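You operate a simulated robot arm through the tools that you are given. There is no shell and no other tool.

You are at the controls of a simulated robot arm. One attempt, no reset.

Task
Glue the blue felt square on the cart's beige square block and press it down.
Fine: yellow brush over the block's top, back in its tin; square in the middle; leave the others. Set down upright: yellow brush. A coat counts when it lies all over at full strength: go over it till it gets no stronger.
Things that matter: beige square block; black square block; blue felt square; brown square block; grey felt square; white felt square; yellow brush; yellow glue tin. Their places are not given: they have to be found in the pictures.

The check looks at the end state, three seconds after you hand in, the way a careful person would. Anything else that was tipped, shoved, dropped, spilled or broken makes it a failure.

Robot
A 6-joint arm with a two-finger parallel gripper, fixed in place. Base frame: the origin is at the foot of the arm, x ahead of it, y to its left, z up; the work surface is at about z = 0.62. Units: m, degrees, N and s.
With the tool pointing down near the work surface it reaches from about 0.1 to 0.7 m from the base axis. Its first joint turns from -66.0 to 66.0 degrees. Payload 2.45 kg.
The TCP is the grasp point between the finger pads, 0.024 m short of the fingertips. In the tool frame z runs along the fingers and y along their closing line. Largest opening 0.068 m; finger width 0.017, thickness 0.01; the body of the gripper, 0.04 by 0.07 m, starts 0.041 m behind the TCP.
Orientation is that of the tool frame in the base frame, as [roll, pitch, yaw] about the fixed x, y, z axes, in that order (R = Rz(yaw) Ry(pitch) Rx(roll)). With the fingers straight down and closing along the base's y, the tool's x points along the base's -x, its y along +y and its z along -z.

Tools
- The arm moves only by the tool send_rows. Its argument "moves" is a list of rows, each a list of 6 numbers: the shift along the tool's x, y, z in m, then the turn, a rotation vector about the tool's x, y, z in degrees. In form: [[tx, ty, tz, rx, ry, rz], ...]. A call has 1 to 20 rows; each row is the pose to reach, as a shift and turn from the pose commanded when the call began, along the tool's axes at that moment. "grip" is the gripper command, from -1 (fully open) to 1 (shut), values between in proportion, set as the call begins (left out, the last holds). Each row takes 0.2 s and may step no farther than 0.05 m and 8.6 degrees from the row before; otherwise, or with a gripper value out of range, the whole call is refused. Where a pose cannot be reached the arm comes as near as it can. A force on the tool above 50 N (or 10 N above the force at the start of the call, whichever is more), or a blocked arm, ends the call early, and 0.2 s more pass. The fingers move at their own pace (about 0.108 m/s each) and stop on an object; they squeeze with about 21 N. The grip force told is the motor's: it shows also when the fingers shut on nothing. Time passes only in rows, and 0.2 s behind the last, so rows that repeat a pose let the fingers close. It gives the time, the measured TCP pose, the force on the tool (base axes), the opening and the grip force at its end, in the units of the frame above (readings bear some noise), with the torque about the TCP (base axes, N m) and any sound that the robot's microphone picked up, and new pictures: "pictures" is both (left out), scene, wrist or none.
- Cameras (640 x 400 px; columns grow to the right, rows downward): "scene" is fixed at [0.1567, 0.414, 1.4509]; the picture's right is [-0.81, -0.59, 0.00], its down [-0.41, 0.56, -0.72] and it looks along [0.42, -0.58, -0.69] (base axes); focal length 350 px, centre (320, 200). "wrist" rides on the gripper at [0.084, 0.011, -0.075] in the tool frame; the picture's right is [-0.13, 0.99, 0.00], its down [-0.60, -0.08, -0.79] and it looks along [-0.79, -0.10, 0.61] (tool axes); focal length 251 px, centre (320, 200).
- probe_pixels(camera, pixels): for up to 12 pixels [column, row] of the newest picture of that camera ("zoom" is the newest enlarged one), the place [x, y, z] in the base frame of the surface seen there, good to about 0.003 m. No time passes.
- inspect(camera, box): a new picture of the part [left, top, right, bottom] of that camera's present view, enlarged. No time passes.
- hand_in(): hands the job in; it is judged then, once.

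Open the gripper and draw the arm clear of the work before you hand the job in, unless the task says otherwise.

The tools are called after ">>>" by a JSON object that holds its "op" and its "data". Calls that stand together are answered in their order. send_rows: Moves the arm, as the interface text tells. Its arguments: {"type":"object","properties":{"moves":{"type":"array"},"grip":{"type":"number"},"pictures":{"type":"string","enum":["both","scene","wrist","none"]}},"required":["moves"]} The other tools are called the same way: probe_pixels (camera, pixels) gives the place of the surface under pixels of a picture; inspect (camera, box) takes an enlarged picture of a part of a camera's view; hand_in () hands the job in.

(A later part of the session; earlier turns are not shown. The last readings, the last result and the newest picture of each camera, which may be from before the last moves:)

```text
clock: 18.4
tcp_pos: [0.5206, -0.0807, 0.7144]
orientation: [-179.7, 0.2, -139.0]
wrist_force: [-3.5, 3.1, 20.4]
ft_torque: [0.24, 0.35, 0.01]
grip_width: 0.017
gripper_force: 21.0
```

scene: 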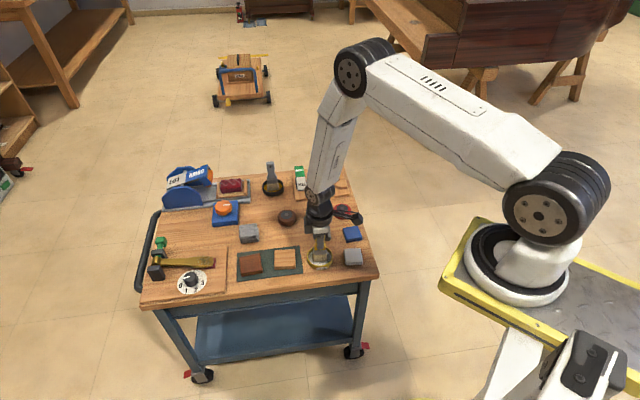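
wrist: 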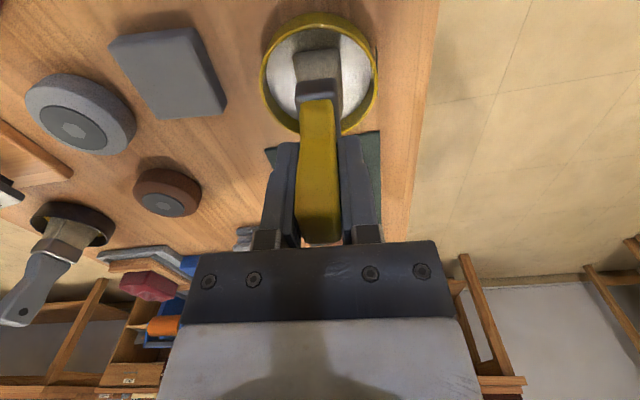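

The brush is pressed in the glue (20 N). I ease off, hold briefly, lift out, and look at the bristles.

>>> {"op": "send_rows", "data": {"moves": [[0, 0, -0.0012, 0, 0, 0], [0, 0, -0.0012, 0, 0, 0], [0, 0, -0.0012, 0, 0, 0], [0, 0, -0.02, 0, 0, 0], [0, 0, -0.04, 0, 0, 0], [0, 0, -0.062, 0, 0, 0], [0, 0, -0.062, 0, 0, 0]]}}

>>> {"op": "inspect", "data": {"camera": "scene", "box": [284, 210, 356, 270]}}

>>> {"op": "inspect", "data": {"camera": "wrist", "box": [230, 0, 422, 120]}}

```text
clock: 20.0
tcp_pos: [0.5187, -0.0807, 0.7768]
orientation: [180.0, 0.0, -139.1]
wrist_force: [-0.4, 0.0, -1.5]
ft_torque: [-0.03, 0.01, 0.01]
grip_width: 0.0171
gripper_force: 21.2
```

scene: 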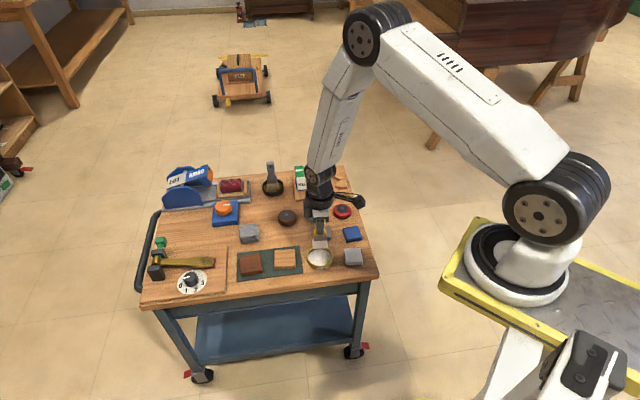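
wrist: 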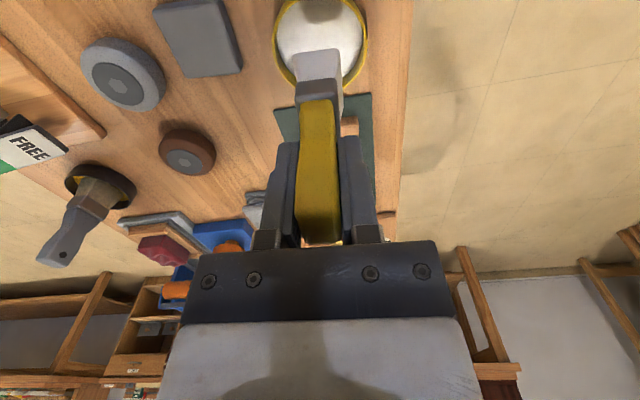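

```text
6.67 times, centred on (320, 240) of scene
```

zoom: 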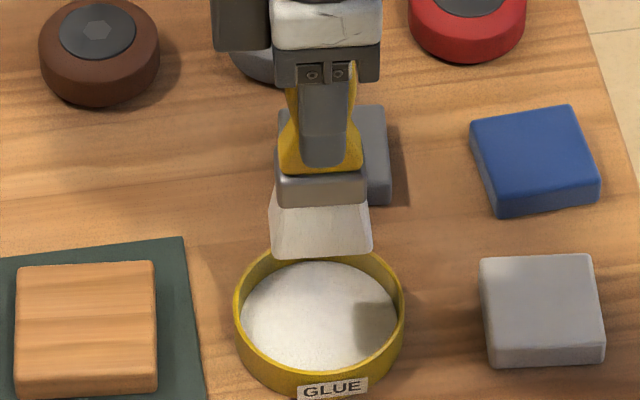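

```text
3.33 times, centred on (326, 60) of wrist
```

zoom: 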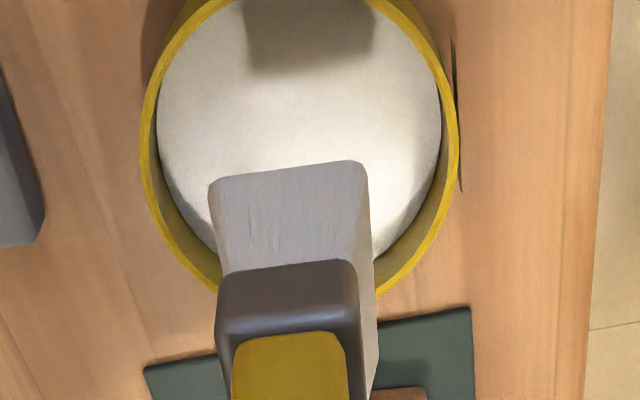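

The bristles are now white with glue. I carry the brush over to the block centre and lower to just above contact.

>>> {"op": "send_rows", "data": {"moves": [[-0.025, 0, 0, 0, 0, 0], [-0.05, 0, 0, 0, 0, 0], [-0.075, 0, 0, 0, 0, 0], [-0.0989, -0.0002, 0, 0, 0, 0], [-0.0989, -0.0002, 0.02, 0, 0, 0], [-0.0989, -0.0002, 0.038, 0, 0, 0], [-0.0989, -0.0002, 0.0435, 0, 0, 0], [-0.0989, -0.0002, 0.0435, 0, 0, 0]], "pictures": "scene"}}

>>> {"op": "inspect", "data": {"camera": "scene", "box": [250, 220, 322, 280]}}

```text
clock: 21.8
tcp_pos: [0.5938, -0.0168, 0.7315]
orientation: [-179.9, 0.2, -139.1]
wrist_force: [0.2, 0.2, -0.7]
ft_torque: [0.0, 0.01, -0.03]
grip_width: 0.0169
gripper_force: 20.9
```

scene: 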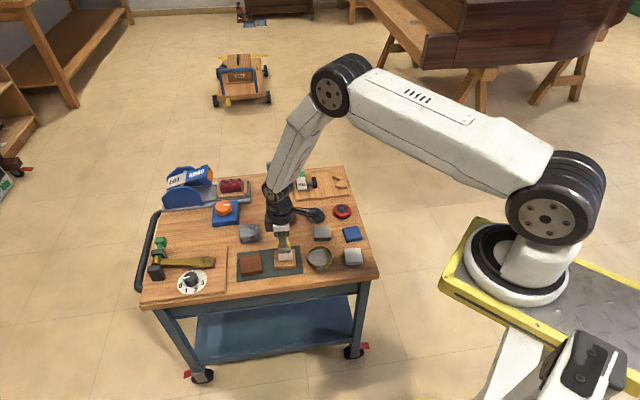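

```text
6.67 times, centred on (286, 250) of scene
```

zoom: 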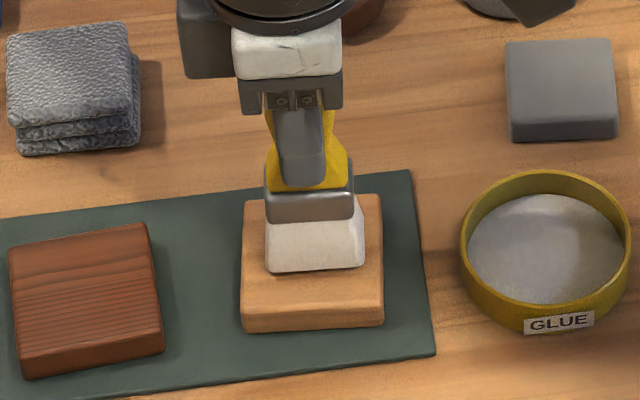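

Just above the surface with white bristles. I lower 1 mm at a time while reading force.

>>> {"op": "send_rows", "data": {"moves": [[0, 0, 0.0005, 0, 0, 0], [0, 0, 0.001, 0, 0, 0], [0, 0, 0.001, 0, 0, 0]], "pictures": "none"}}

```text
clock: 22.6
tcp_pos: [0.5946, -0.0168, 0.731]
orientation: [-179.9, 0.1, -139.0]
wrist_force: [0.4, -0.2, -1.5]
ft_torque: [-0.01, 0.01, -0.01]
grip_width: 0.0168
gripper_force: 21.3
```

No contact yet; another 0.7 mm.

>>> {"op": "send_rows", "data": {"moves": [[0, 0, 0.0004, 0, 0, 0], [0, 0, 0.0007, 0, 0, 0], [0, 0, 0.0007, 0, 0, 0]], "pictures": "none"}}

```text
clock: 23.4
tcp_pos: [0.595, -0.017, 0.7303]
orientation: [-179.9, 0.0, -139.1]
wrist_force: [0.1, -0.1, 0.0]
ft_torque: [0.0, 0.03, 0.0]
grip_width: 0.0168
gripper_force: 21.2
```

>>> {"op": "send_rows", "data": {"moves": [[0, 0, 0.0004, 0, 0, 0], [0, 0, 0.0008, 0, 0, 0], [0, 0, 0.0008, 0, 0, 0]], "pictures": "none"}}

```text
clock: 24.2
tcp_pos: [0.5946, -0.0172, 0.7292]
orientation: [-179.7, 0.2, -139.1]
wrist_force: [0.3, -0.5, 0.5]
ft_torque: [-0.01, -0.07, 0.01]
grip_width: 0.0174
gripper_force: 20.9
```

Force reads about +1 N above baseline, so contact is just beginning. I lower 0.5 mm more.

>>> {"op": "send_rows", "data": {"moves": [[0, 0, 0.0005, 0, 0, 0], [0, 0, 0.0005, 0, 0, 0]], "pictures": "scene"}}

>>> {"op": "inspect", "data": {"camera": "scene", "box": [250, 220, 322, 280]}}

```text
clock: 24.8
tcp_pos: [0.5943, -0.0178, 0.7297]
orientation: [-179.9, 0.1, -139.1]
wrist_force: [-2.3, -2.2, 7.6]
ft_torque: [-0.09, 0.18, -0.02]
grip_width: 0.0167
gripper_force: 20.9
```

scene: 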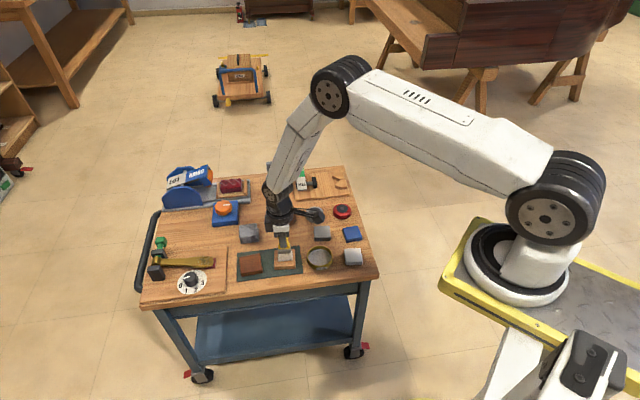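

```text
6.67 times, centred on (286, 250) of scene
```

zoom: 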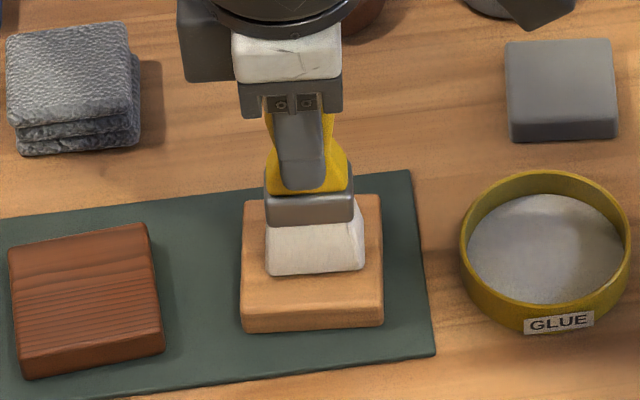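

Contact at ~8 N. I start stroking: sideways into the +u lane and along it toward the far edge, checking force.

>>> {"op": "send_rows", "data": {"moves": [[-0.0055, 0, 0, 0, 0, 0], [-0.011, 0, -0.0002, 0, 0, 0], [-0.011, 0.008, -0.0002, 0, 0, 0], [-0.011, 0.017, -0.0002, 0, 0, 0]], "pictures": "scene"}}

>>> {"op": "inspect", "data": {"camera": "scene", "box": [250, 220, 322, 280]}}

```text
clock: 25.8
tcp_pos: [0.5937, 0.0034, 0.7306]
orientation: [-179.8, 0.2, -138.9]
wrist_force: [3.9, -4.0, 11.9]
ft_torque: [-0.31, -0.18, 0.04]
grip_width: 0.0167
gripper_force: 21.1
```

scene: 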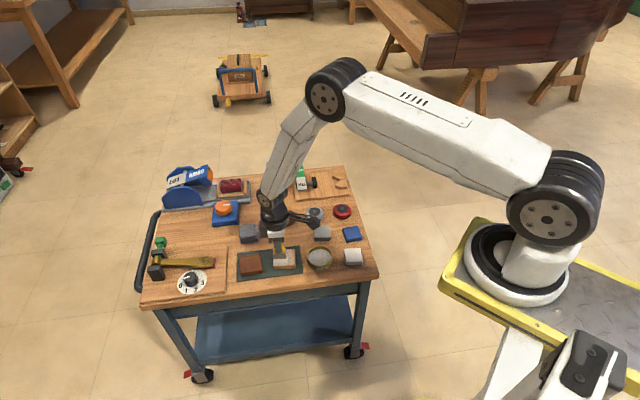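

```text
6.67 times, centred on (286, 250) of scene
```

zoom: 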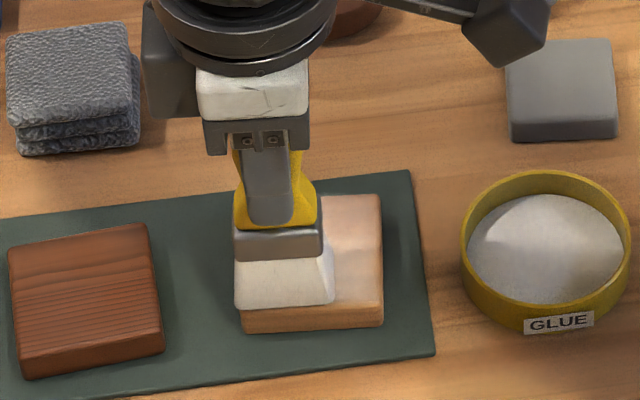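

Coat is appearing (pale at (350,240) in the zoom) and the block is steady at ~12 N. I continue: back along this lane, across, and along the other lane.

>>> {"op": "send_rows", "data": {"moves": [[0, -0.009, -0.0003, 0, 0, 0], [0, -0.018, -0.0003, 0, 0, 0], [0, -0.027, -0.0004, 0, 0, 0], [0, -0.035, -0.0006, 0, 0, 0]], "pictures": "scene"}}

>>> {"op": "inspect", "data": {"camera": "scene", "box": [250, 220, 322, 280]}}

```text
clock: 26.8
tcp_pos: [0.6135, -0.0214, 0.7303]
orientation: [-179.9, 0.2, -138.9]
wrist_force: [-5.0, 5.1, 16.6]
ft_torque: [0.42, 0.46, 0.02]
grip_width: 0.017
gripper_force: 20.8
```

scene: 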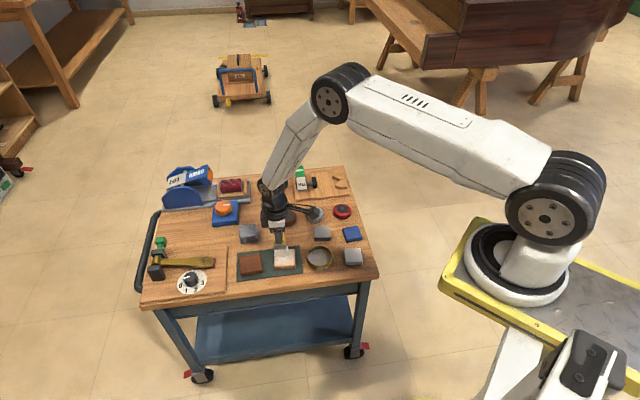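

```text
6.67 times, centred on (286, 250) of scene
```

zoom: 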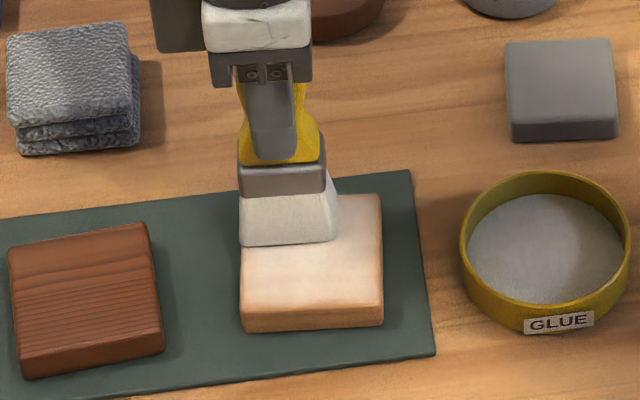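

The coat grows whiter; force is 16.6 N at this far end so I ease up a little. Next, across to the other lane and along it.

>>> {"op": "send_rows", "data": {"moves": [[0.007, 0, -0.0005, 0, 0, 0], [0.0145, 0, -0.0005, 0, 0, 0], [0.0215, 0, -0.0005, 0, 0, 0], [0.0215, 0.009, -0.0003, 0, 0, 0], [0.0215, 0.018, 0, 0, 0, 0], [0.0215, 0.027, 0.0, 0, 0, 0], [0.0215, 0.035, 0.0, 0, 0, 0]], "pictures": "scene"}}

>>> {"op": "inspect", "data": {"camera": "scene", "box": [250, 220, 322, 280]}}

```text
clock: 28.4
tcp_pos: [0.574, -0.0116, 0.7299]
orientation: [-179.9, 0.2, -139.0]
wrist_force: [0.2, 0.3, -1.4]
ft_torque: [-0.02, 0.01, 0.05]
grip_width: 0.0169
gripper_force: 20.6
```

scene: 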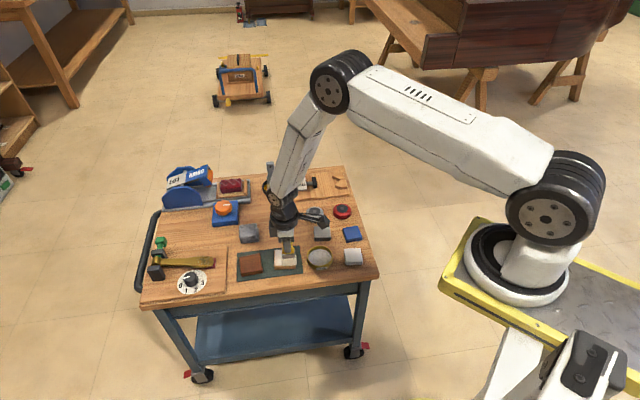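

```text
6.67 times, centred on (286, 250) of scene
```

zoom: 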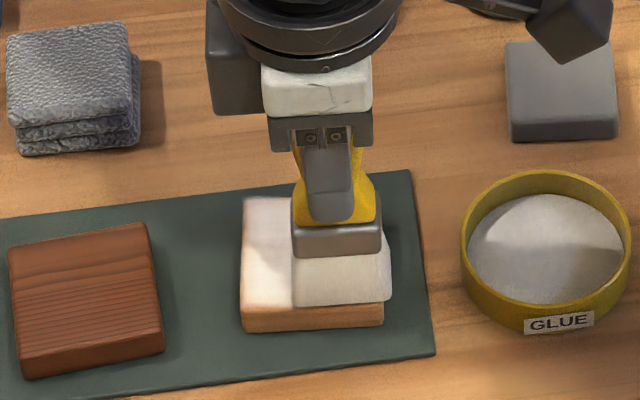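

Here the force is zero, so I lower 0.8 mm and stroke this lane back and forth.

>>> {"op": "send_rows", "data": {"moves": [[0, 0, 0.0008, 0, 0, 0], [0, -0.009, 0.0008, 0, 0, 0], [0, -0.018, 0.0006, 0, 0, 0], [0, -0.027, 0.0003, 0, 0, 0], [0, -0.035, 0.0, 0, 0, 0], [0, -0.035, 0.0, 0, 0, 0]], "pictures": "scene"}}

>>> {"op": "inspect", "data": {"camera": "scene", "box": [250, 220, 322, 280]}}

```text
clock: 29.8
tcp_pos: [0.5977, -0.036, 0.7293]
orientation: [-179.8, 0.3, -139.1]
wrist_force: [-2.0, 2.7, 10.2]
ft_torque: [0.29, 0.2, 0.03]
grip_width: 0.017
gripper_force: 21.4
```

scene: 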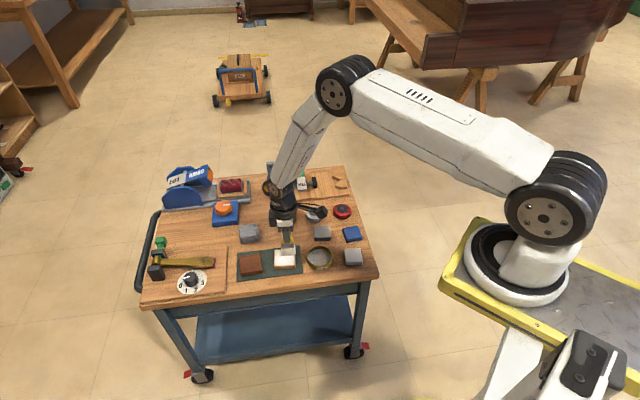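

```text
6.67 times, centred on (286, 250) of scene
```

zoom: 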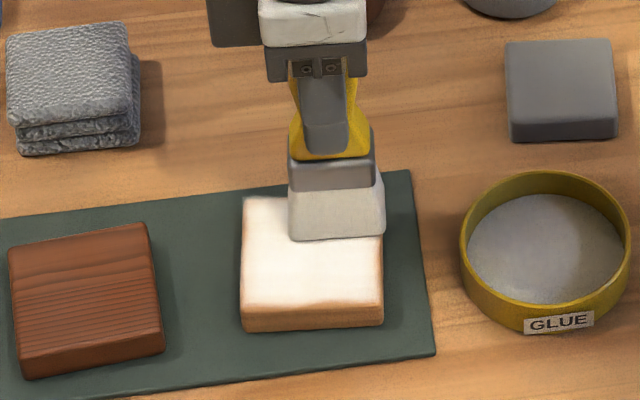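

The coat is much whiter and uniform. I do another full loop: along this lane, across the near edge, and back along the other lane.

>>> {"op": "send_rows", "data": {"moves": [[0, 0.009, 0.0002, 0, 0, 0], [0, 0.018, 0.0004, 0, 0, 0], [0, 0.027, 0.0006, 0, 0, 0], [0, 0.035, 0.0007, 0, 0, 0], [-0.007, 0.035, 0.0005, 0, 0, 0], [-0.0145, 0.035, 0.0003, 0, 0, 0], [-0.0215, 0.035, 0.0002, 0, 0, 0], [-0.0215, 0.027, 0.0, 0, 0, 0], [-0.0215, 0.018, -0.0002, 0, 0, 0], [-0.0215, 0.009, -0.0003, 0, 0, 0], [-0.0215, 0.0, -0.0005, 0, 0, 0]], "pictures": "scene"}}

>>> {"op": "inspect", "data": {"camera": "scene", "box": [250, 220, 322, 280]}}

```text
clock: 32.2
tcp_pos: [0.6138, -0.0231, 0.7292]
orientation: [-179.8, 0.1, -139.1]
wrist_force: [-0.2, -0.2, 0.2]
ft_torque: [0.0, 0.02, -0.02]
grip_width: 0.0167
gripper_force: 21.3
```

scene: 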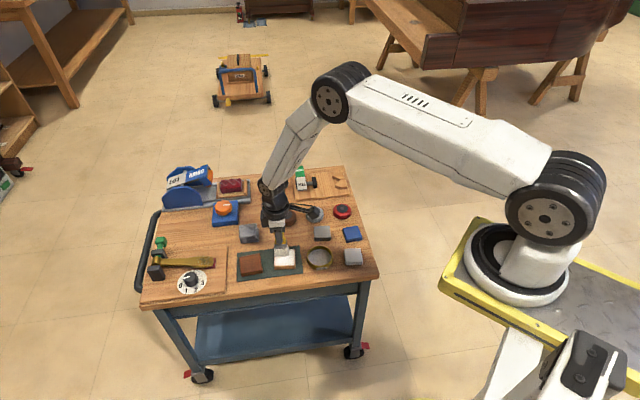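

```text
6.67 times, centred on (286, 250) of scene
```

zoom: 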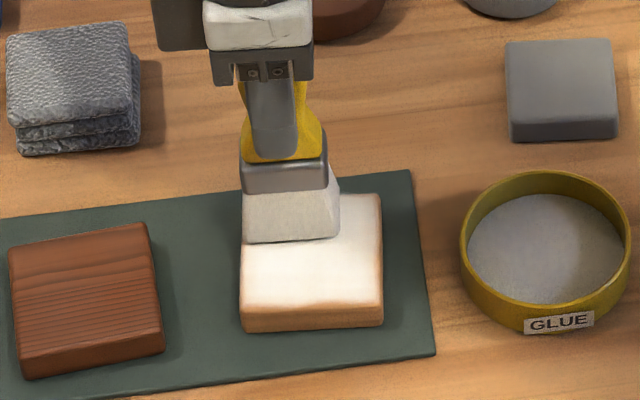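

Almost fully white. I do one more loop slightly lower and a centre pass, then lift to view the result.

>>> {"op": "send_rows", "data": {"moves": [[0, 0, 0.0006, 0, 0, 0], [0, 0.009, 0.0008, 0, 0, 0], [0, 0.018, 0.0009, 0, 0, 0], [0, 0.027, 0.001, 0, 0, 0], [0, 0.036, 0.001, 0, 0, 0], [0.007, 0.036, 0.001, 0, 0, 0], [0.0145, 0.036, 0.001, 0, 0, 0], [0.0225, 0.036, 0.0012, 0, 0, 0], [0.0225, 0.027, 0.001, 0, 0, 0], [0.0225, 0.018, 0.0008, 0, 0, 0], [0.0225, 0.009, 0.0006, 0, 0, 0], [0.0225, 0.0, 0.0005, 0, 0, 0], [0.011, 0.0, 0.0005, 0, 0, 0], [0.011, 0.009, 0.0005, 0, 0, 0], [0.011, 0.018, 0.0005, 0, 0, 0]], "pictures": "scene"}}

>>> {"op": "inspect", "data": {"camera": "scene", "box": [250, 220, 322, 280]}}

```text
clock: 35.4
tcp_pos: [0.5935, -0.0162, 0.7303]
orientation: [-179.9, 0.0, -139.1]
wrist_force: [0.5, -0.7, 0.0]
ft_torque: [-0.01, -0.01, 0.01]
grip_width: 0.017
gripper_force: 20.8
```

scene: 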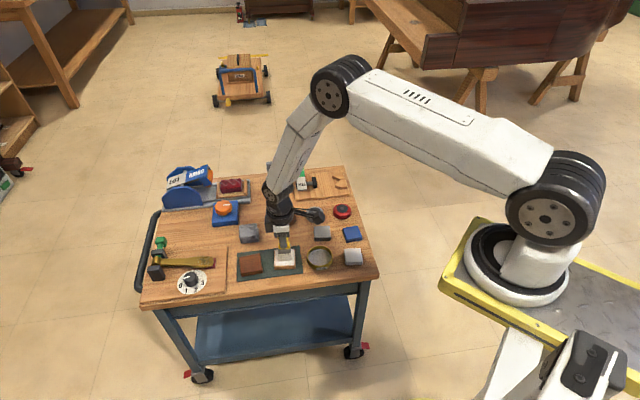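

```text
6.67 times, centred on (286, 250) of scene
```

zoom: 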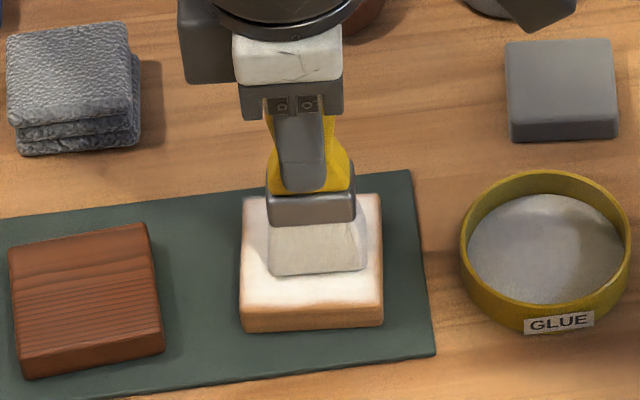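

Strokes done; I lift and return over the tin, then look at the coat uncovered.

>>> {"op": "send_rows", "data": {"moves": [[0, 0, -0.02, 0, 0, 0], [0, 0, -0.046, 0, 0, 0], [0.025, 0.0, -0.046, 0, 0, 0], [0.05, 0.0, -0.046, 0, 0, 0], [0.075, 0.001, -0.046, 0, 0, 0], [0.0989, 0.0013, -0.046, 0, 0, 0], [0.0989, 0.0013, -0.046, 0, 0, 0]]}}

>>> {"op": "inspect", "data": {"camera": "scene", "box": [262, 236, 310, 276]}}

>>> {"op": "inspect", "data": {"camera": "wrist", "box": [230, 0, 422, 120]}}

```text
clock: 37.0
tcp_pos: [0.5182, -0.0798, 0.7756]
orientation: [-179.8, 0.1, -139.1]
wrist_force: [0.5, 0.4, -1.1]
ft_torque: [0.01, -0.01, -0.02]
grip_width: 0.017
gripper_force: 20.9
```

scene: 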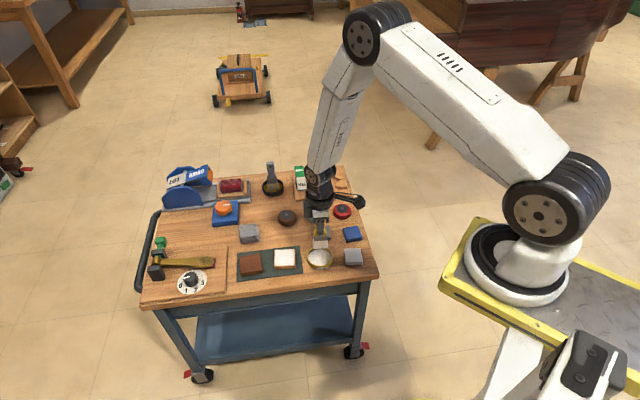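
wrist: 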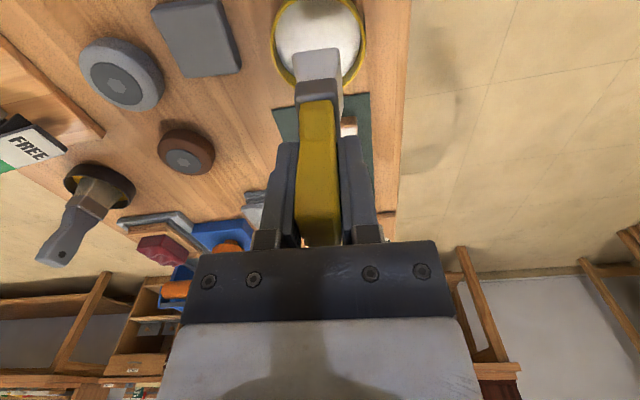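

```text
10.00 times, centred on (286, 256) of scene
```

zoom: 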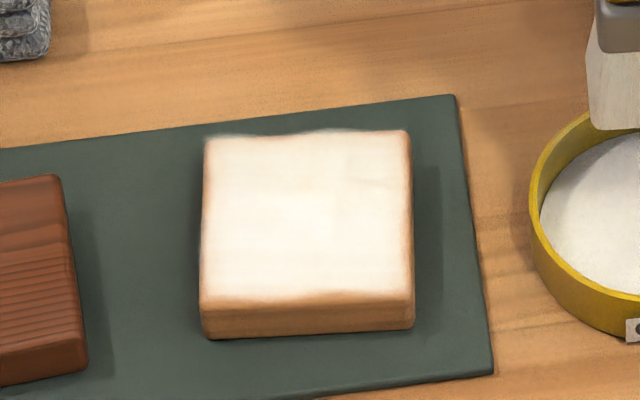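

```text
3.33 times, centred on (326, 60) of wrist
```

zoom: 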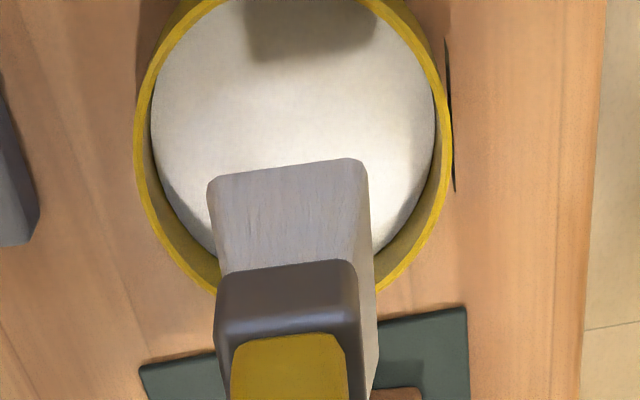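

The coat is white over the whole top, with a slightly thinner patch near the upper right corner (~(370,170) in the zoom). I re-dip lightly and will go over it again until it gets no stronger.

>>> {"op": "send_rows", "data": {"moves": [[0, 0, 0.02, 0, 0, 0], [0, 0, 0.045, 0, 0, 0], [0, 0, 0.06, 0, 0, 0], [0, 0, 0.0615, 0, 0, 0], [0, 0, 0.0625, 0, 0, 0], [0, 0, 0.0625, 0, 0, 0]], "pictures": "none"}}

```text
clock: 38.4
tcp_pos: [0.518, -0.0809, 0.7134]
orientation: [-180.0, 0.1, -139.1]
wrist_force: [0.9, -0.8, -1.0]
ft_torque: [0.0, -0.03, -0.01]
grip_width: 0.0167
gripper_force: 21.3
```

No contact force yet at z 0.7134; I dip 1 mm more and then lift back and carry to the block.

>>> {"op": "send_rows", "data": {"moves": [[0, 0, 0.0005, 0, 0, 0], [0, 0, 0.001, 0, 0, 0], [0, 0, 0.001, 0, 0, 0]], "pictures": "none"}}

```text
clock: 39.2
tcp_pos: [0.5182, -0.0799, 0.7134]
orientation: [-180.0, 0.1, -139.0]
wrist_force: [-3.2, 2.5, 11.8]
ft_torque: [0.34, 0.11, 0.1]
grip_width: 0.0167
gripper_force: 20.9
```

Dipped with ~12 N. I lift, carry back to the block, and lower to just touching.

>>> {"op": "send_rows", "data": {"moves": [[0, 0, -0.02, 0, 0, 0], [0, 0, -0.045, 0, 0, 0], [0, 0, -0.063, 0, 0, 0], [-0.025, 0, -0.063, 0, 0, 0], [-0.05, 0, -0.063, 0, 0, 0], [-0.075, -0.001, -0.063, 0, 0, 0], [-0.0989, -0.0013, -0.063, 0, 0, 0], [-0.0989, -0.0013, -0.04, 0, 0, 0], [-0.0989, -0.0013, -0.024, 0, 0, 0], [-0.0989, -0.0013, -0.018, 0, 0, 0], [-0.0989, -0.0013, -0.0173, 0, 0, 0], [-0.0989, -0.0013, -0.0173, 0, 0, 0]], "pictures": "none"}}

```text
clock: 41.8
tcp_pos: [0.5929, -0.0169, 0.7292]
orientation: [-179.9, 0.1, -139.1]
wrist_force: [-0.4, 0.4, -1.0]
ft_torque: [0.0, 0.03, 0.0]
grip_width: 0.0168
gripper_force: 21.0
```

No contact force yet; I lower 0.8 mm more and check.

>>> {"op": "send_rows", "data": {"moves": [[0, 0, 0.0004, 0, 0, 0], [0, 0, 0.0008, 0, 0, 0], [0, 0, 0.0008, 0, 0, 0]], "pictures": "none"}}

```text
clock: 42.6
tcp_pos: [0.5937, -0.0172, 0.7294]
orientation: [-179.9, 0.2, -139.0]
wrist_force: [-1.1, 0.9, 3.0]
ft_torque: [0.17, 0.05, 0.04]
grip_width: 0.0169
gripper_force: 20.8
```

Light contact of ~4 N. I run a full loop over both lanes and the centre, reaching slightly past each edge.

>>> {"op": "send_rows", "data": {"moves": [[0.006, -0.009, 0, 0, 0, 0], [0.012, -0.019, 0, 0, 0, 0], [0.012, -0.009, 0.0002, 0, 0, 0], [0.012, 0, 0.0003, 0, 0, 0], [0.012, 0.009, 0.0004, 0, 0, 0], [0.012, 0.019, 0.0004, 0, 0, 0], [0.004, 0.019, 0.0004, 0, 0, 0], [-0.004, 0.019, 0.0003, 0, 0, 0], [-0.012, 0.019, 0.0002, 0, 0, 0], [-0.012, 0.009, 0.0002, 0, 0, 0], [-0.012, 0, 0, 0, 0, 0], [-0.012, -0.009, 0, 0, 0, 0], [-0.012, -0.019, 0, 0, 0, 0], [-0.004, -0.019, 0, 0, 0, 0], [0.004, -0.019, 0, 0, 0, 0], [0.012, -0.019, 0, 0, 0, 0], [0.012, -0.009, 0.0003, 0, 0, 0], [0.012, 0.0, 0.0004, 0, 0, 0], [0.012, 0.009, 0.0005, 0, 0, 0], [0.012, 0.019, 0.0005, 0, 0, 0]], "pictures": "scene"}}

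>>> {"op": "inspect", "data": {"camera": "scene", "box": [262, 236, 310, 276]}}

```text
clock: 46.8
tcp_pos: [0.574, -0.0094, 0.7283]
orientation: [-179.7, 0.4, -139.1]
wrist_force: [2.7, -3.9, 8.9]
ft_torque: [-0.12, -0.37, -0.08]
grip_width: 0.0168
gripper_force: 20.9
```

scene: 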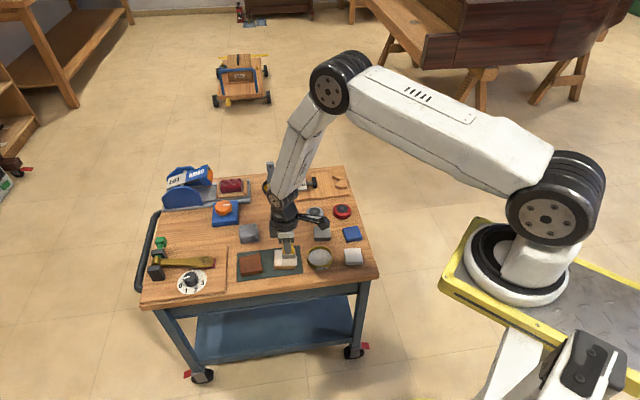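

```text
10.00 times, centred on (286, 256) of scene
```

zoom: 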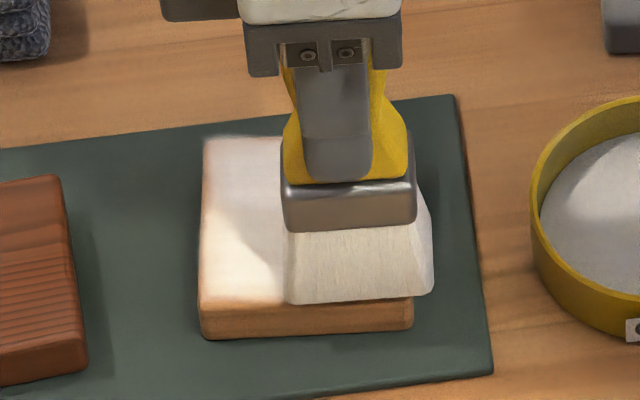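

Good even coverage with the block unmoved. I lift and return over the tin centre, then view the coat.

>>> {"op": "send_rows", "data": {"moves": [[0, 0, -0.02, 0, 0, 0], [0, 0, -0.047, 0, 0, 0], [0.022, -0.0045, -0.047, 0, 0, 0], [0.044, -0.009, -0.047, 0, 0, 0], [0.066, -0.0135, -0.047, 0, 0, 0], [0.0869, -0.0177, -0.047, 0, 0, 0], [0.0869, -0.0177, -0.047, 0, 0, 0]]}}

>>> {"op": "inspect", "data": {"camera": "scene", "box": [262, 236, 310, 276]}}

>>> {"op": "inspect", "data": {"camera": "wrist", "box": [230, 0, 422, 120]}}

```text
clock: 48.4
tcp_pos: [0.5188, -0.0822, 0.7757]
orientation: [-179.9, 0.1, -139.0]
wrist_force: [-0.4, -0.4, -1.0]
ft_torque: [-0.04, 0.03, 0.03]
grip_width: 0.0168
gripper_force: 21.2
```

scene: 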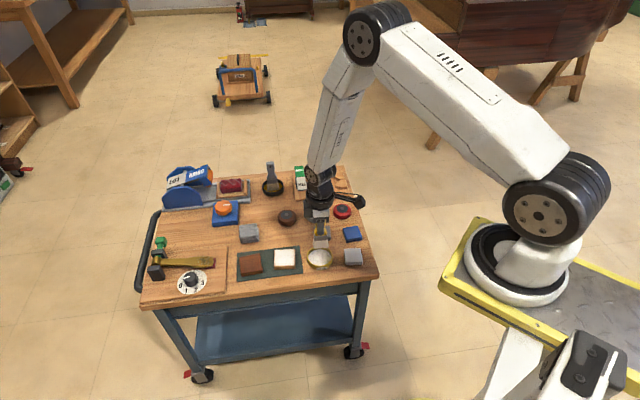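
wrist: 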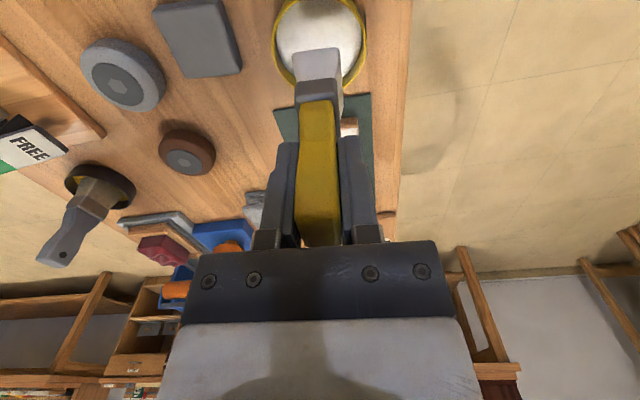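

```text
10.00 times, centred on (286, 256) of scene
```

zoom: 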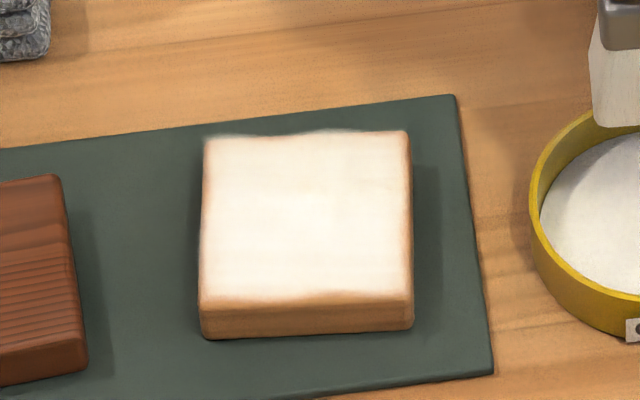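

```text
3.33 times, centred on (326, 60) of wrist
```

zoom: 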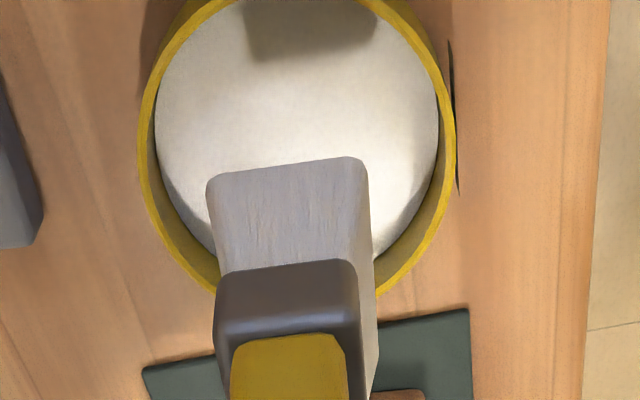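

The coat is uniformly white with no further change between passes. Now I lower the brush back into the tin's middle.

>>> {"op": "send_rows", "data": {"moves": [[-0.0006, 0.0014, 0.02, 0, 0, 0], [-0.0006, 0.0014, 0.045, 0, 0, 0], [-0.0006, 0.0014, 0.06, 0, 0, 0], [-0.0006, 0.0014, 0.062, 0, 0, 0], [-0.0006, 0.0014, 0.0625, 0, 0, 0], [-0.0006, 0.0014, 0.0625, 0, 0, 0]], "pictures": "none"}}

```text
clock: 49.8
tcp_pos: [0.518, -0.0806, 0.7133]
orientation: [-179.9, 0.2, -139.1]
wrist_force: [-5.8, -1.2, 17.8]
ft_torque: [0.12, 0.24, 0.04]
grip_width: 0.0169
gripper_force: 21.0
```

Bottomed out at ~18 N; I ease up until the contact is light before releasing.

>>> {"op": "send_rows", "data": {"moves": [[0, 0, -0.0008, 0, 0, 0], [0, 0, -0.0012, 0, 0, 0], [0, 0, -0.0012, 0, 0, 0]]}}

>>> {"op": "inspect", "data": {"camera": "scene", "box": [284, 220, 356, 280]}}

```text
clock: 50.6
tcp_pos: [0.5169, -0.0783, 0.7133]
orientation: [-179.9, 0.1, -138.9]
wrist_force: [1.1, 0.8, -0.7]
ft_torque: [0.02, -0.03, 0.02]
grip_width: 0.0167
gripper_force: 21.0
```

scene: 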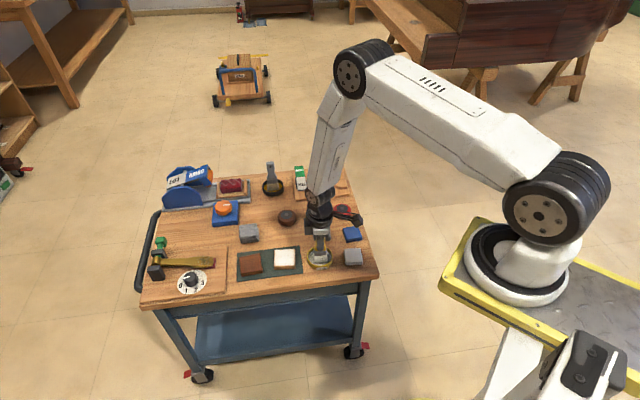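
wrist: 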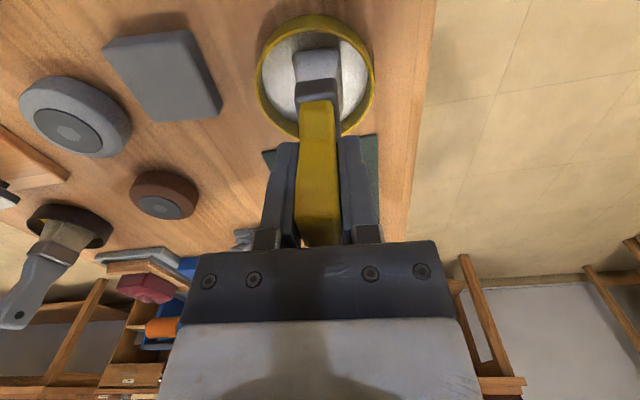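

```text
6.67 times, centred on (320, 250) of scene
```

zoom: 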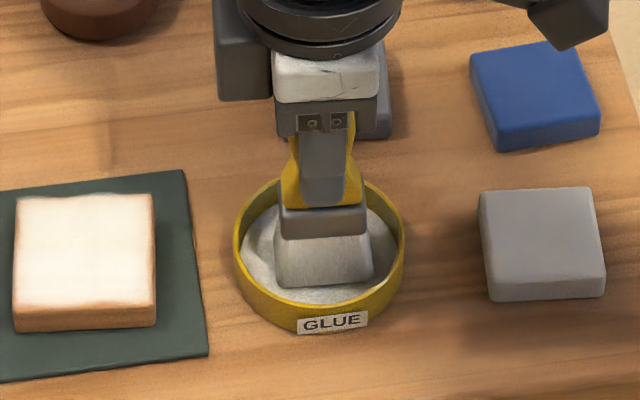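

The brush is upright, centred in the tin, within half a millimetre of resting. I lower 0.4 mm, open the gripper, and wait.

>>> {"op": "send_rows", "data": {"moves": [[0, 0, 0.0004, 0, 0, 0], [0, 0, 0.0004, 0, 0, 0]], "pictures": "none"}}

>>> {"op": "send_rows", "data": {"moves": [[0, 0, 0, 0, 0, 0], [0, 0, 0, 0, 0, 0], [0, 0, 0, 0, 0, 0]], "grip": -1}}

>>> {"op": "inspect", "data": {"camera": "scene", "box": [284, 220, 356, 280]}}

```text
clock: 51.2
tcp_pos: [0.517, -0.0787, 0.7132]
orientation: [-179.9, 0.1, -139.1]
wrist_force: [-0.6, -0.1, -1.0]
ft_torque: [-0.01, 0.01, 0.0]
grip_width: 0.0168
gripper_force: 20.9
```

```text
clock: 52.0
tcp_pos: [0.5167, -0.0788, 0.7125]
orientation: [-179.9, 0.1, -139.1]
wrist_force: [1.2, -0.8, 0.5]
ft_torque: [-0.04, -0.01, 0.01]
grip_width: 0.0681
gripper_force: 0.0
```

scene: 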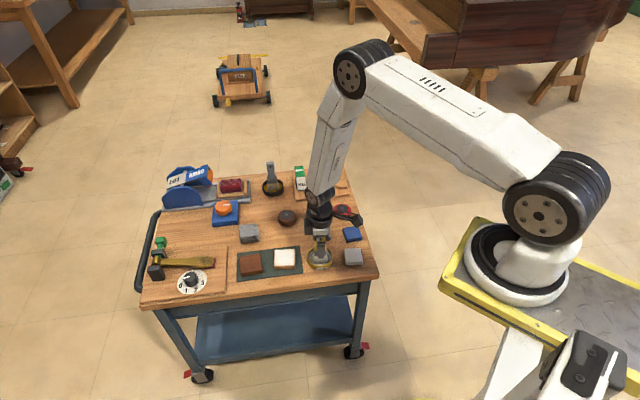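
wrist: 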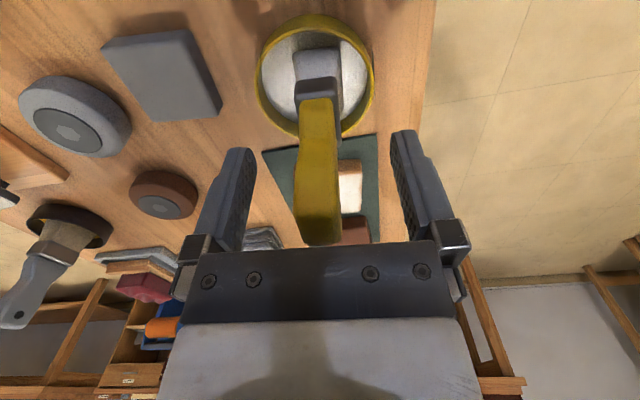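

```text
6.67 times, centred on (320, 250) of scene
```

zoom: 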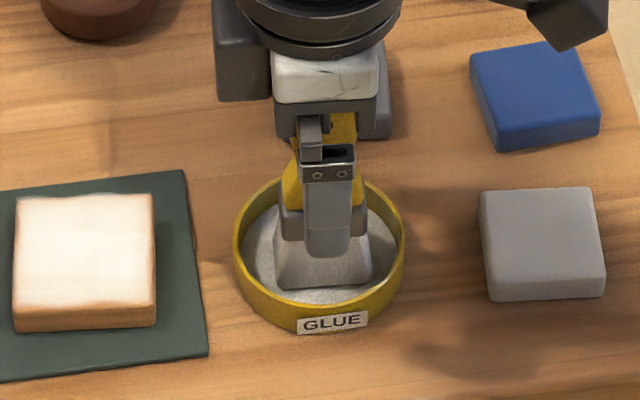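

The brush stands free in the tin. I raise the open gripper straight up 0.12 m, clear of the handle.

>>> {"op": "send_rows", "data": {"moves": [[0, 0, -0.015, 0, 0, 0], [0, 0, -0.04, 0, 0, 0], [0, 0, -0.08, 0, 0, 0], [0, 0, -0.12, 0, 0, 0], [0.03, 0, -0.13, 0, 0, 0], [0.06, -0.03, -0.13, 0, 0, 0], [0.06, -0.03, -0.13, 0, 0, 0]]}}

>>> {"op": "inspect", "data": {"camera": "scene", "box": [284, 215, 370, 280]}}

```text
clock: 53.6
tcp_pos: [0.4922, -0.1429, 0.8425]
orientation: [-179.9, 0.1, -139.1]
wrist_force: [0.0, 0.0, -0.3]
ft_torque: [0.02, 0.0, 0.01]
grip_width: 0.0681
gripper_force: 0.0
```

scene: 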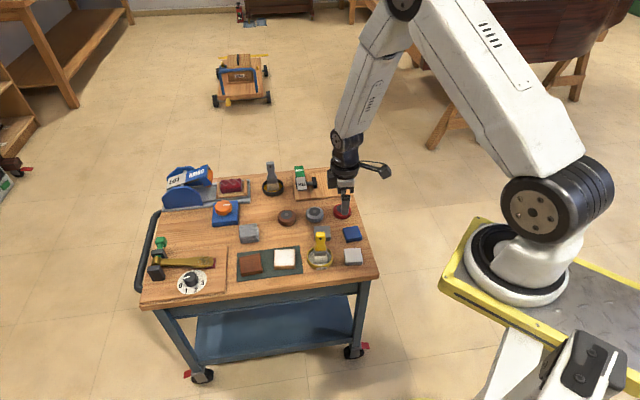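
wrist: 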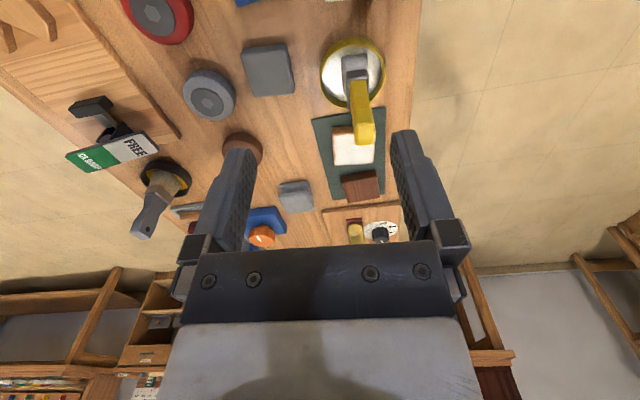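

```text
6.15 times, centred on (327, 248) of scene
```

zoom: 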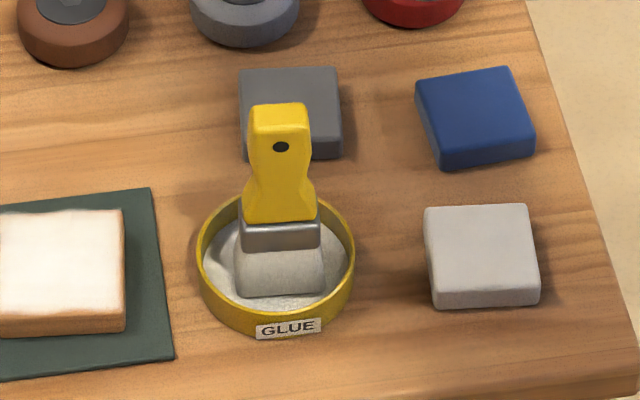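

The brush stands upright in the tin. Next I zoom tightly on the blue felt to get its corners.

>>> {"op": "inspect", "data": {"camera": "scene", "box": [336, 220, 368, 248]}}

```text
14.29 times, centred on (352, 234) of scene
```

zoom: 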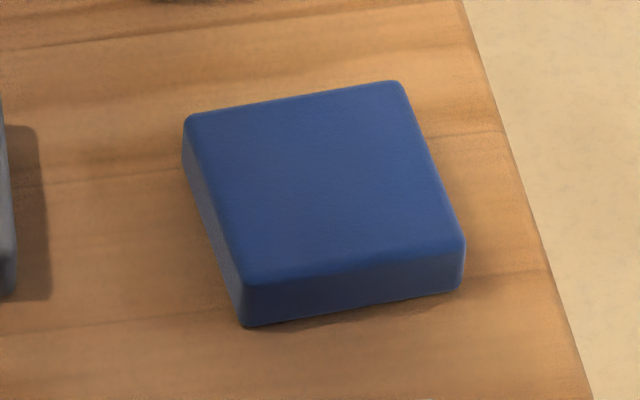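

Probing the top corners, edge points, and table beside the felt.

>>> {"op": "probe_pixels", "data": {"camera": "zoom", "pixels": [[194, 122], [394, 88], [455, 238], [248, 278], [322, 180], [245, 320], [455, 285], [150, 250], [350, 340], [220, 200], [430, 165], [350, 258]]}}

```text
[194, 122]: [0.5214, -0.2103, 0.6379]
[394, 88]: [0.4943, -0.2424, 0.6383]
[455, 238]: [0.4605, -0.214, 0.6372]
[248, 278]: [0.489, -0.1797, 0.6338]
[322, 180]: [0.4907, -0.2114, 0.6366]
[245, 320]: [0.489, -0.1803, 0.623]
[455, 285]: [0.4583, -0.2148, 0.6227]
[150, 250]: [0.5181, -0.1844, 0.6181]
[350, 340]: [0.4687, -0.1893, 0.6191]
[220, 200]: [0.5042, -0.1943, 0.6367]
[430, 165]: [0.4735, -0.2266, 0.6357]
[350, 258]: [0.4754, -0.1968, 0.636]
```

Felt centre is about (0.491,-0.2115), sides at ~49.5°, top z 0.637, thickness ~0.018. I check clearances to the white and grey felts by probing their near corners.

>>> {"op": "inspect", "data": {"camera": "scene", "box": [312, 220, 376, 270]}}

```text
8.00 times, centred on (344, 245) of scene
```

zoom: 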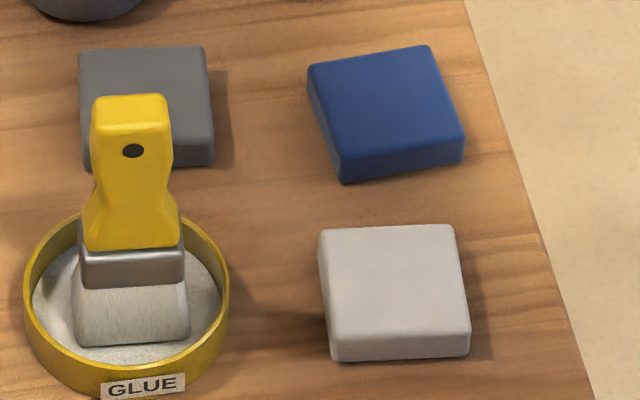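

Probing the nearest edges of the neighbours.

>>> {"op": "probe_pixels", "data": {"camera": "zoom", "pixels": [[325, 233], [388, 230], [448, 229], [204, 55], [209, 135], [211, 160], [388, 205], [260, 110], [398, 110], [470, 150]]}}

```text
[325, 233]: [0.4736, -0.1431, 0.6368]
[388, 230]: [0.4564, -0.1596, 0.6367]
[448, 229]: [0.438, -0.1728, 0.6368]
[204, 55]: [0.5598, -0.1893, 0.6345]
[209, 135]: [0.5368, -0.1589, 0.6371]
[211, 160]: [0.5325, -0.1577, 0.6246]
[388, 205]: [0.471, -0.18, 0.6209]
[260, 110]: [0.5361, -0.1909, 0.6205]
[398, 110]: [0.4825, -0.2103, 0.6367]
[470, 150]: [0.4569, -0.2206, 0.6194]
```

The nearest neighbour (white felt) stays ~17 mm clear of the open finger. I move over the blue felt with an 8.5° turn, to a hover at z≈0.70.

>>> {"op": "send_rows", "data": {"moves": [[0.015, -0.017, 0, 0, 0, -3], [0.031, -0.034, 0, 0, 0, -6], [0.0458, -0.0511, 0, 0, 0, -8.5], [0.0458, -0.0511, 0.04, 0, 0, -8.5], [0.0458, -0.0511, 0.08, 0, 0, -8.5], [0.0458, -0.0511, 0.12, 0, 0, -8.5], [0.0458, -0.0511, 0.1425, 0, 0, -8.5], [0.0458, -0.0511, 0.1425, 0, 0, -8.5]]}}

>>> {"op": "inspect", "data": {"camera": "scene", "box": [312, 200, 392, 260]}}

```text
clock: 55.4
tcp_pos: [0.493, -0.209, 0.6985]
orientation: [-179.7, 0.1, -130.5]
wrist_force: [-0.6, -0.4, -0.4]
ft_torque: [0.02, 0.01, -0.03]
grip_width: 0.068
gripper_force: 0.2
```

scene: 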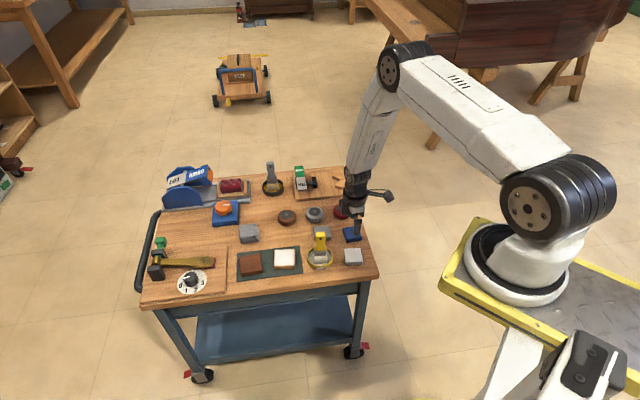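
wrist: 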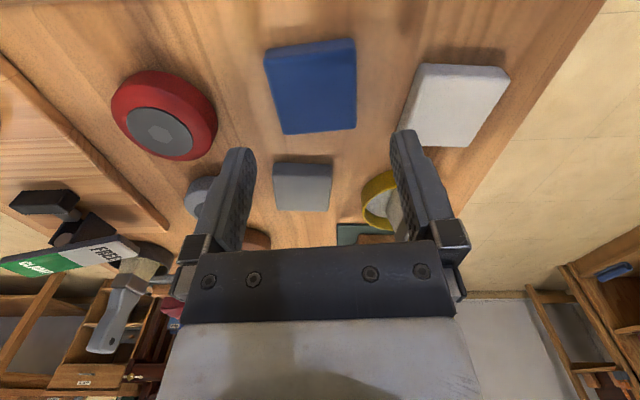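

```text
6.67 times, centred on (352, 230) of scene
```

zoom: 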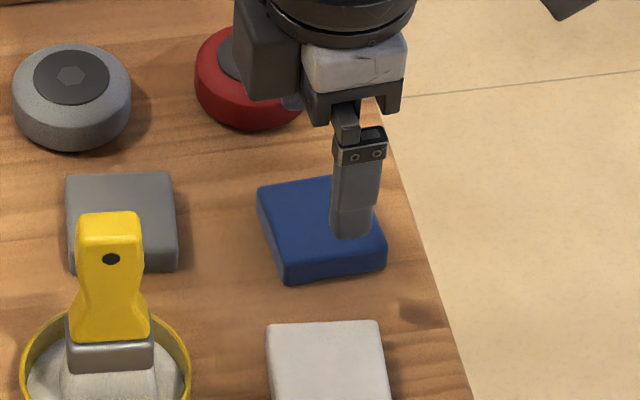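

From the wrist view the felt's sides run roughly along the finger direction. I probe its corners from here for a second measurement.

>>> {"op": "inspect", "data": {"camera": "wrist", "box": [250, 30, 378, 140]}}

```text
3.64 times, centred on (314, 85) of wrist
```

zoom: 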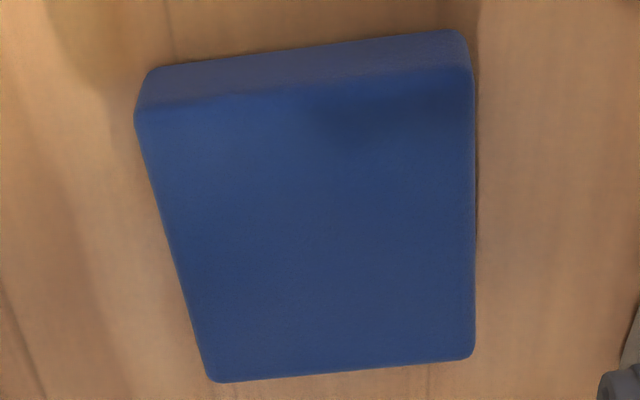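

>>> {"op": "probe_pixels", "data": {"camera": "zoom", "pixels": [[142, 116], [466, 78], [470, 350], [215, 375], [305, 97], [340, 365], [180, 245], [470, 215], [315, 230]]}}

```text
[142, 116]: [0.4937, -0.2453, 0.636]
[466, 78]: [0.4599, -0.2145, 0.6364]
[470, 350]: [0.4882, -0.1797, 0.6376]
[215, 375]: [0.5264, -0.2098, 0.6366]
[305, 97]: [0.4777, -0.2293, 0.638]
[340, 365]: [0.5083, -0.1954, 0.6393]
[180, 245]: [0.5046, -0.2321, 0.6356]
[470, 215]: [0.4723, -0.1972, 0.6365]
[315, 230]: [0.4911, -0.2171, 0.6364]
```

Both measurements agree (centre ≈(0.4915,-0.212), angle ≈49.4°). I descend with fingers astride the felt to z≈0.646 (fingertips ~3 mm above the table).

>>> {"op": "send_rows", "data": {"moves": [[0.0022, -0.0005, 0.015, 0, 0, 0], [0.0022, -0.0005, 0.03, 0, 0, 0], [0.0022, -0.0005, 0.044, 0, 0, 0], [0.0022, -0.0005, 0.0515, 0, 0, 0], [0.0022, -0.0005, 0.0515, 0, 0, 0]]}}

>>> {"op": "inspect", "data": {"camera": "scene", "box": [312, 200, 392, 260]}}

```text
clock: 56.6
tcp_pos: [0.4904, -0.2099, 0.6481]
orientation: [-179.9, 0.2, -130.6]
wrist_force: [-0.8, 0.1, -0.2]
ft_torque: [-0.01, 0.02, -0.01]
grip_width: 0.0681
gripper_force: 0.0
```

scene: 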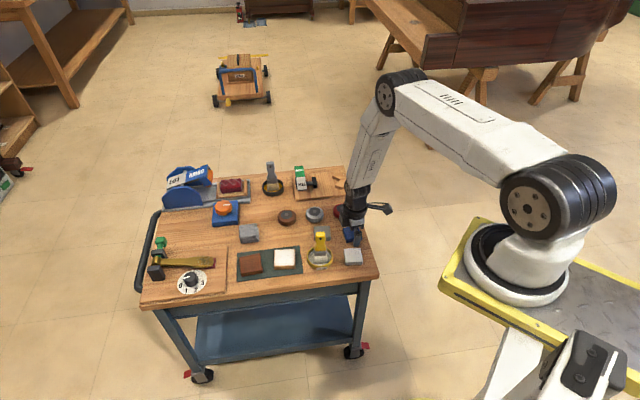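
wrist: 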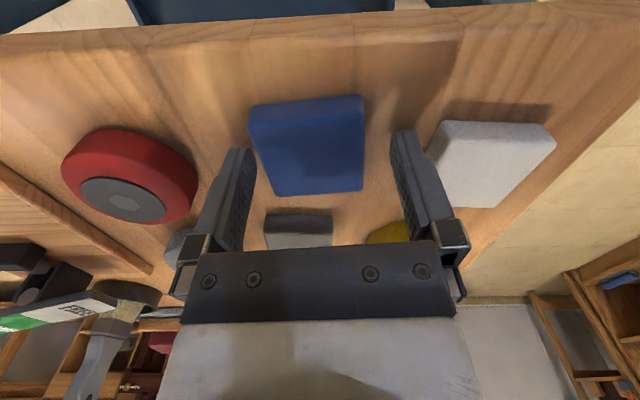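

```text
6.67 times, centred on (352, 230) of scene
```

zoom: 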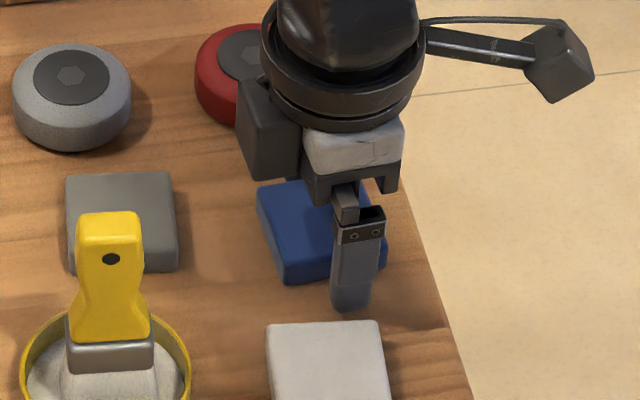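

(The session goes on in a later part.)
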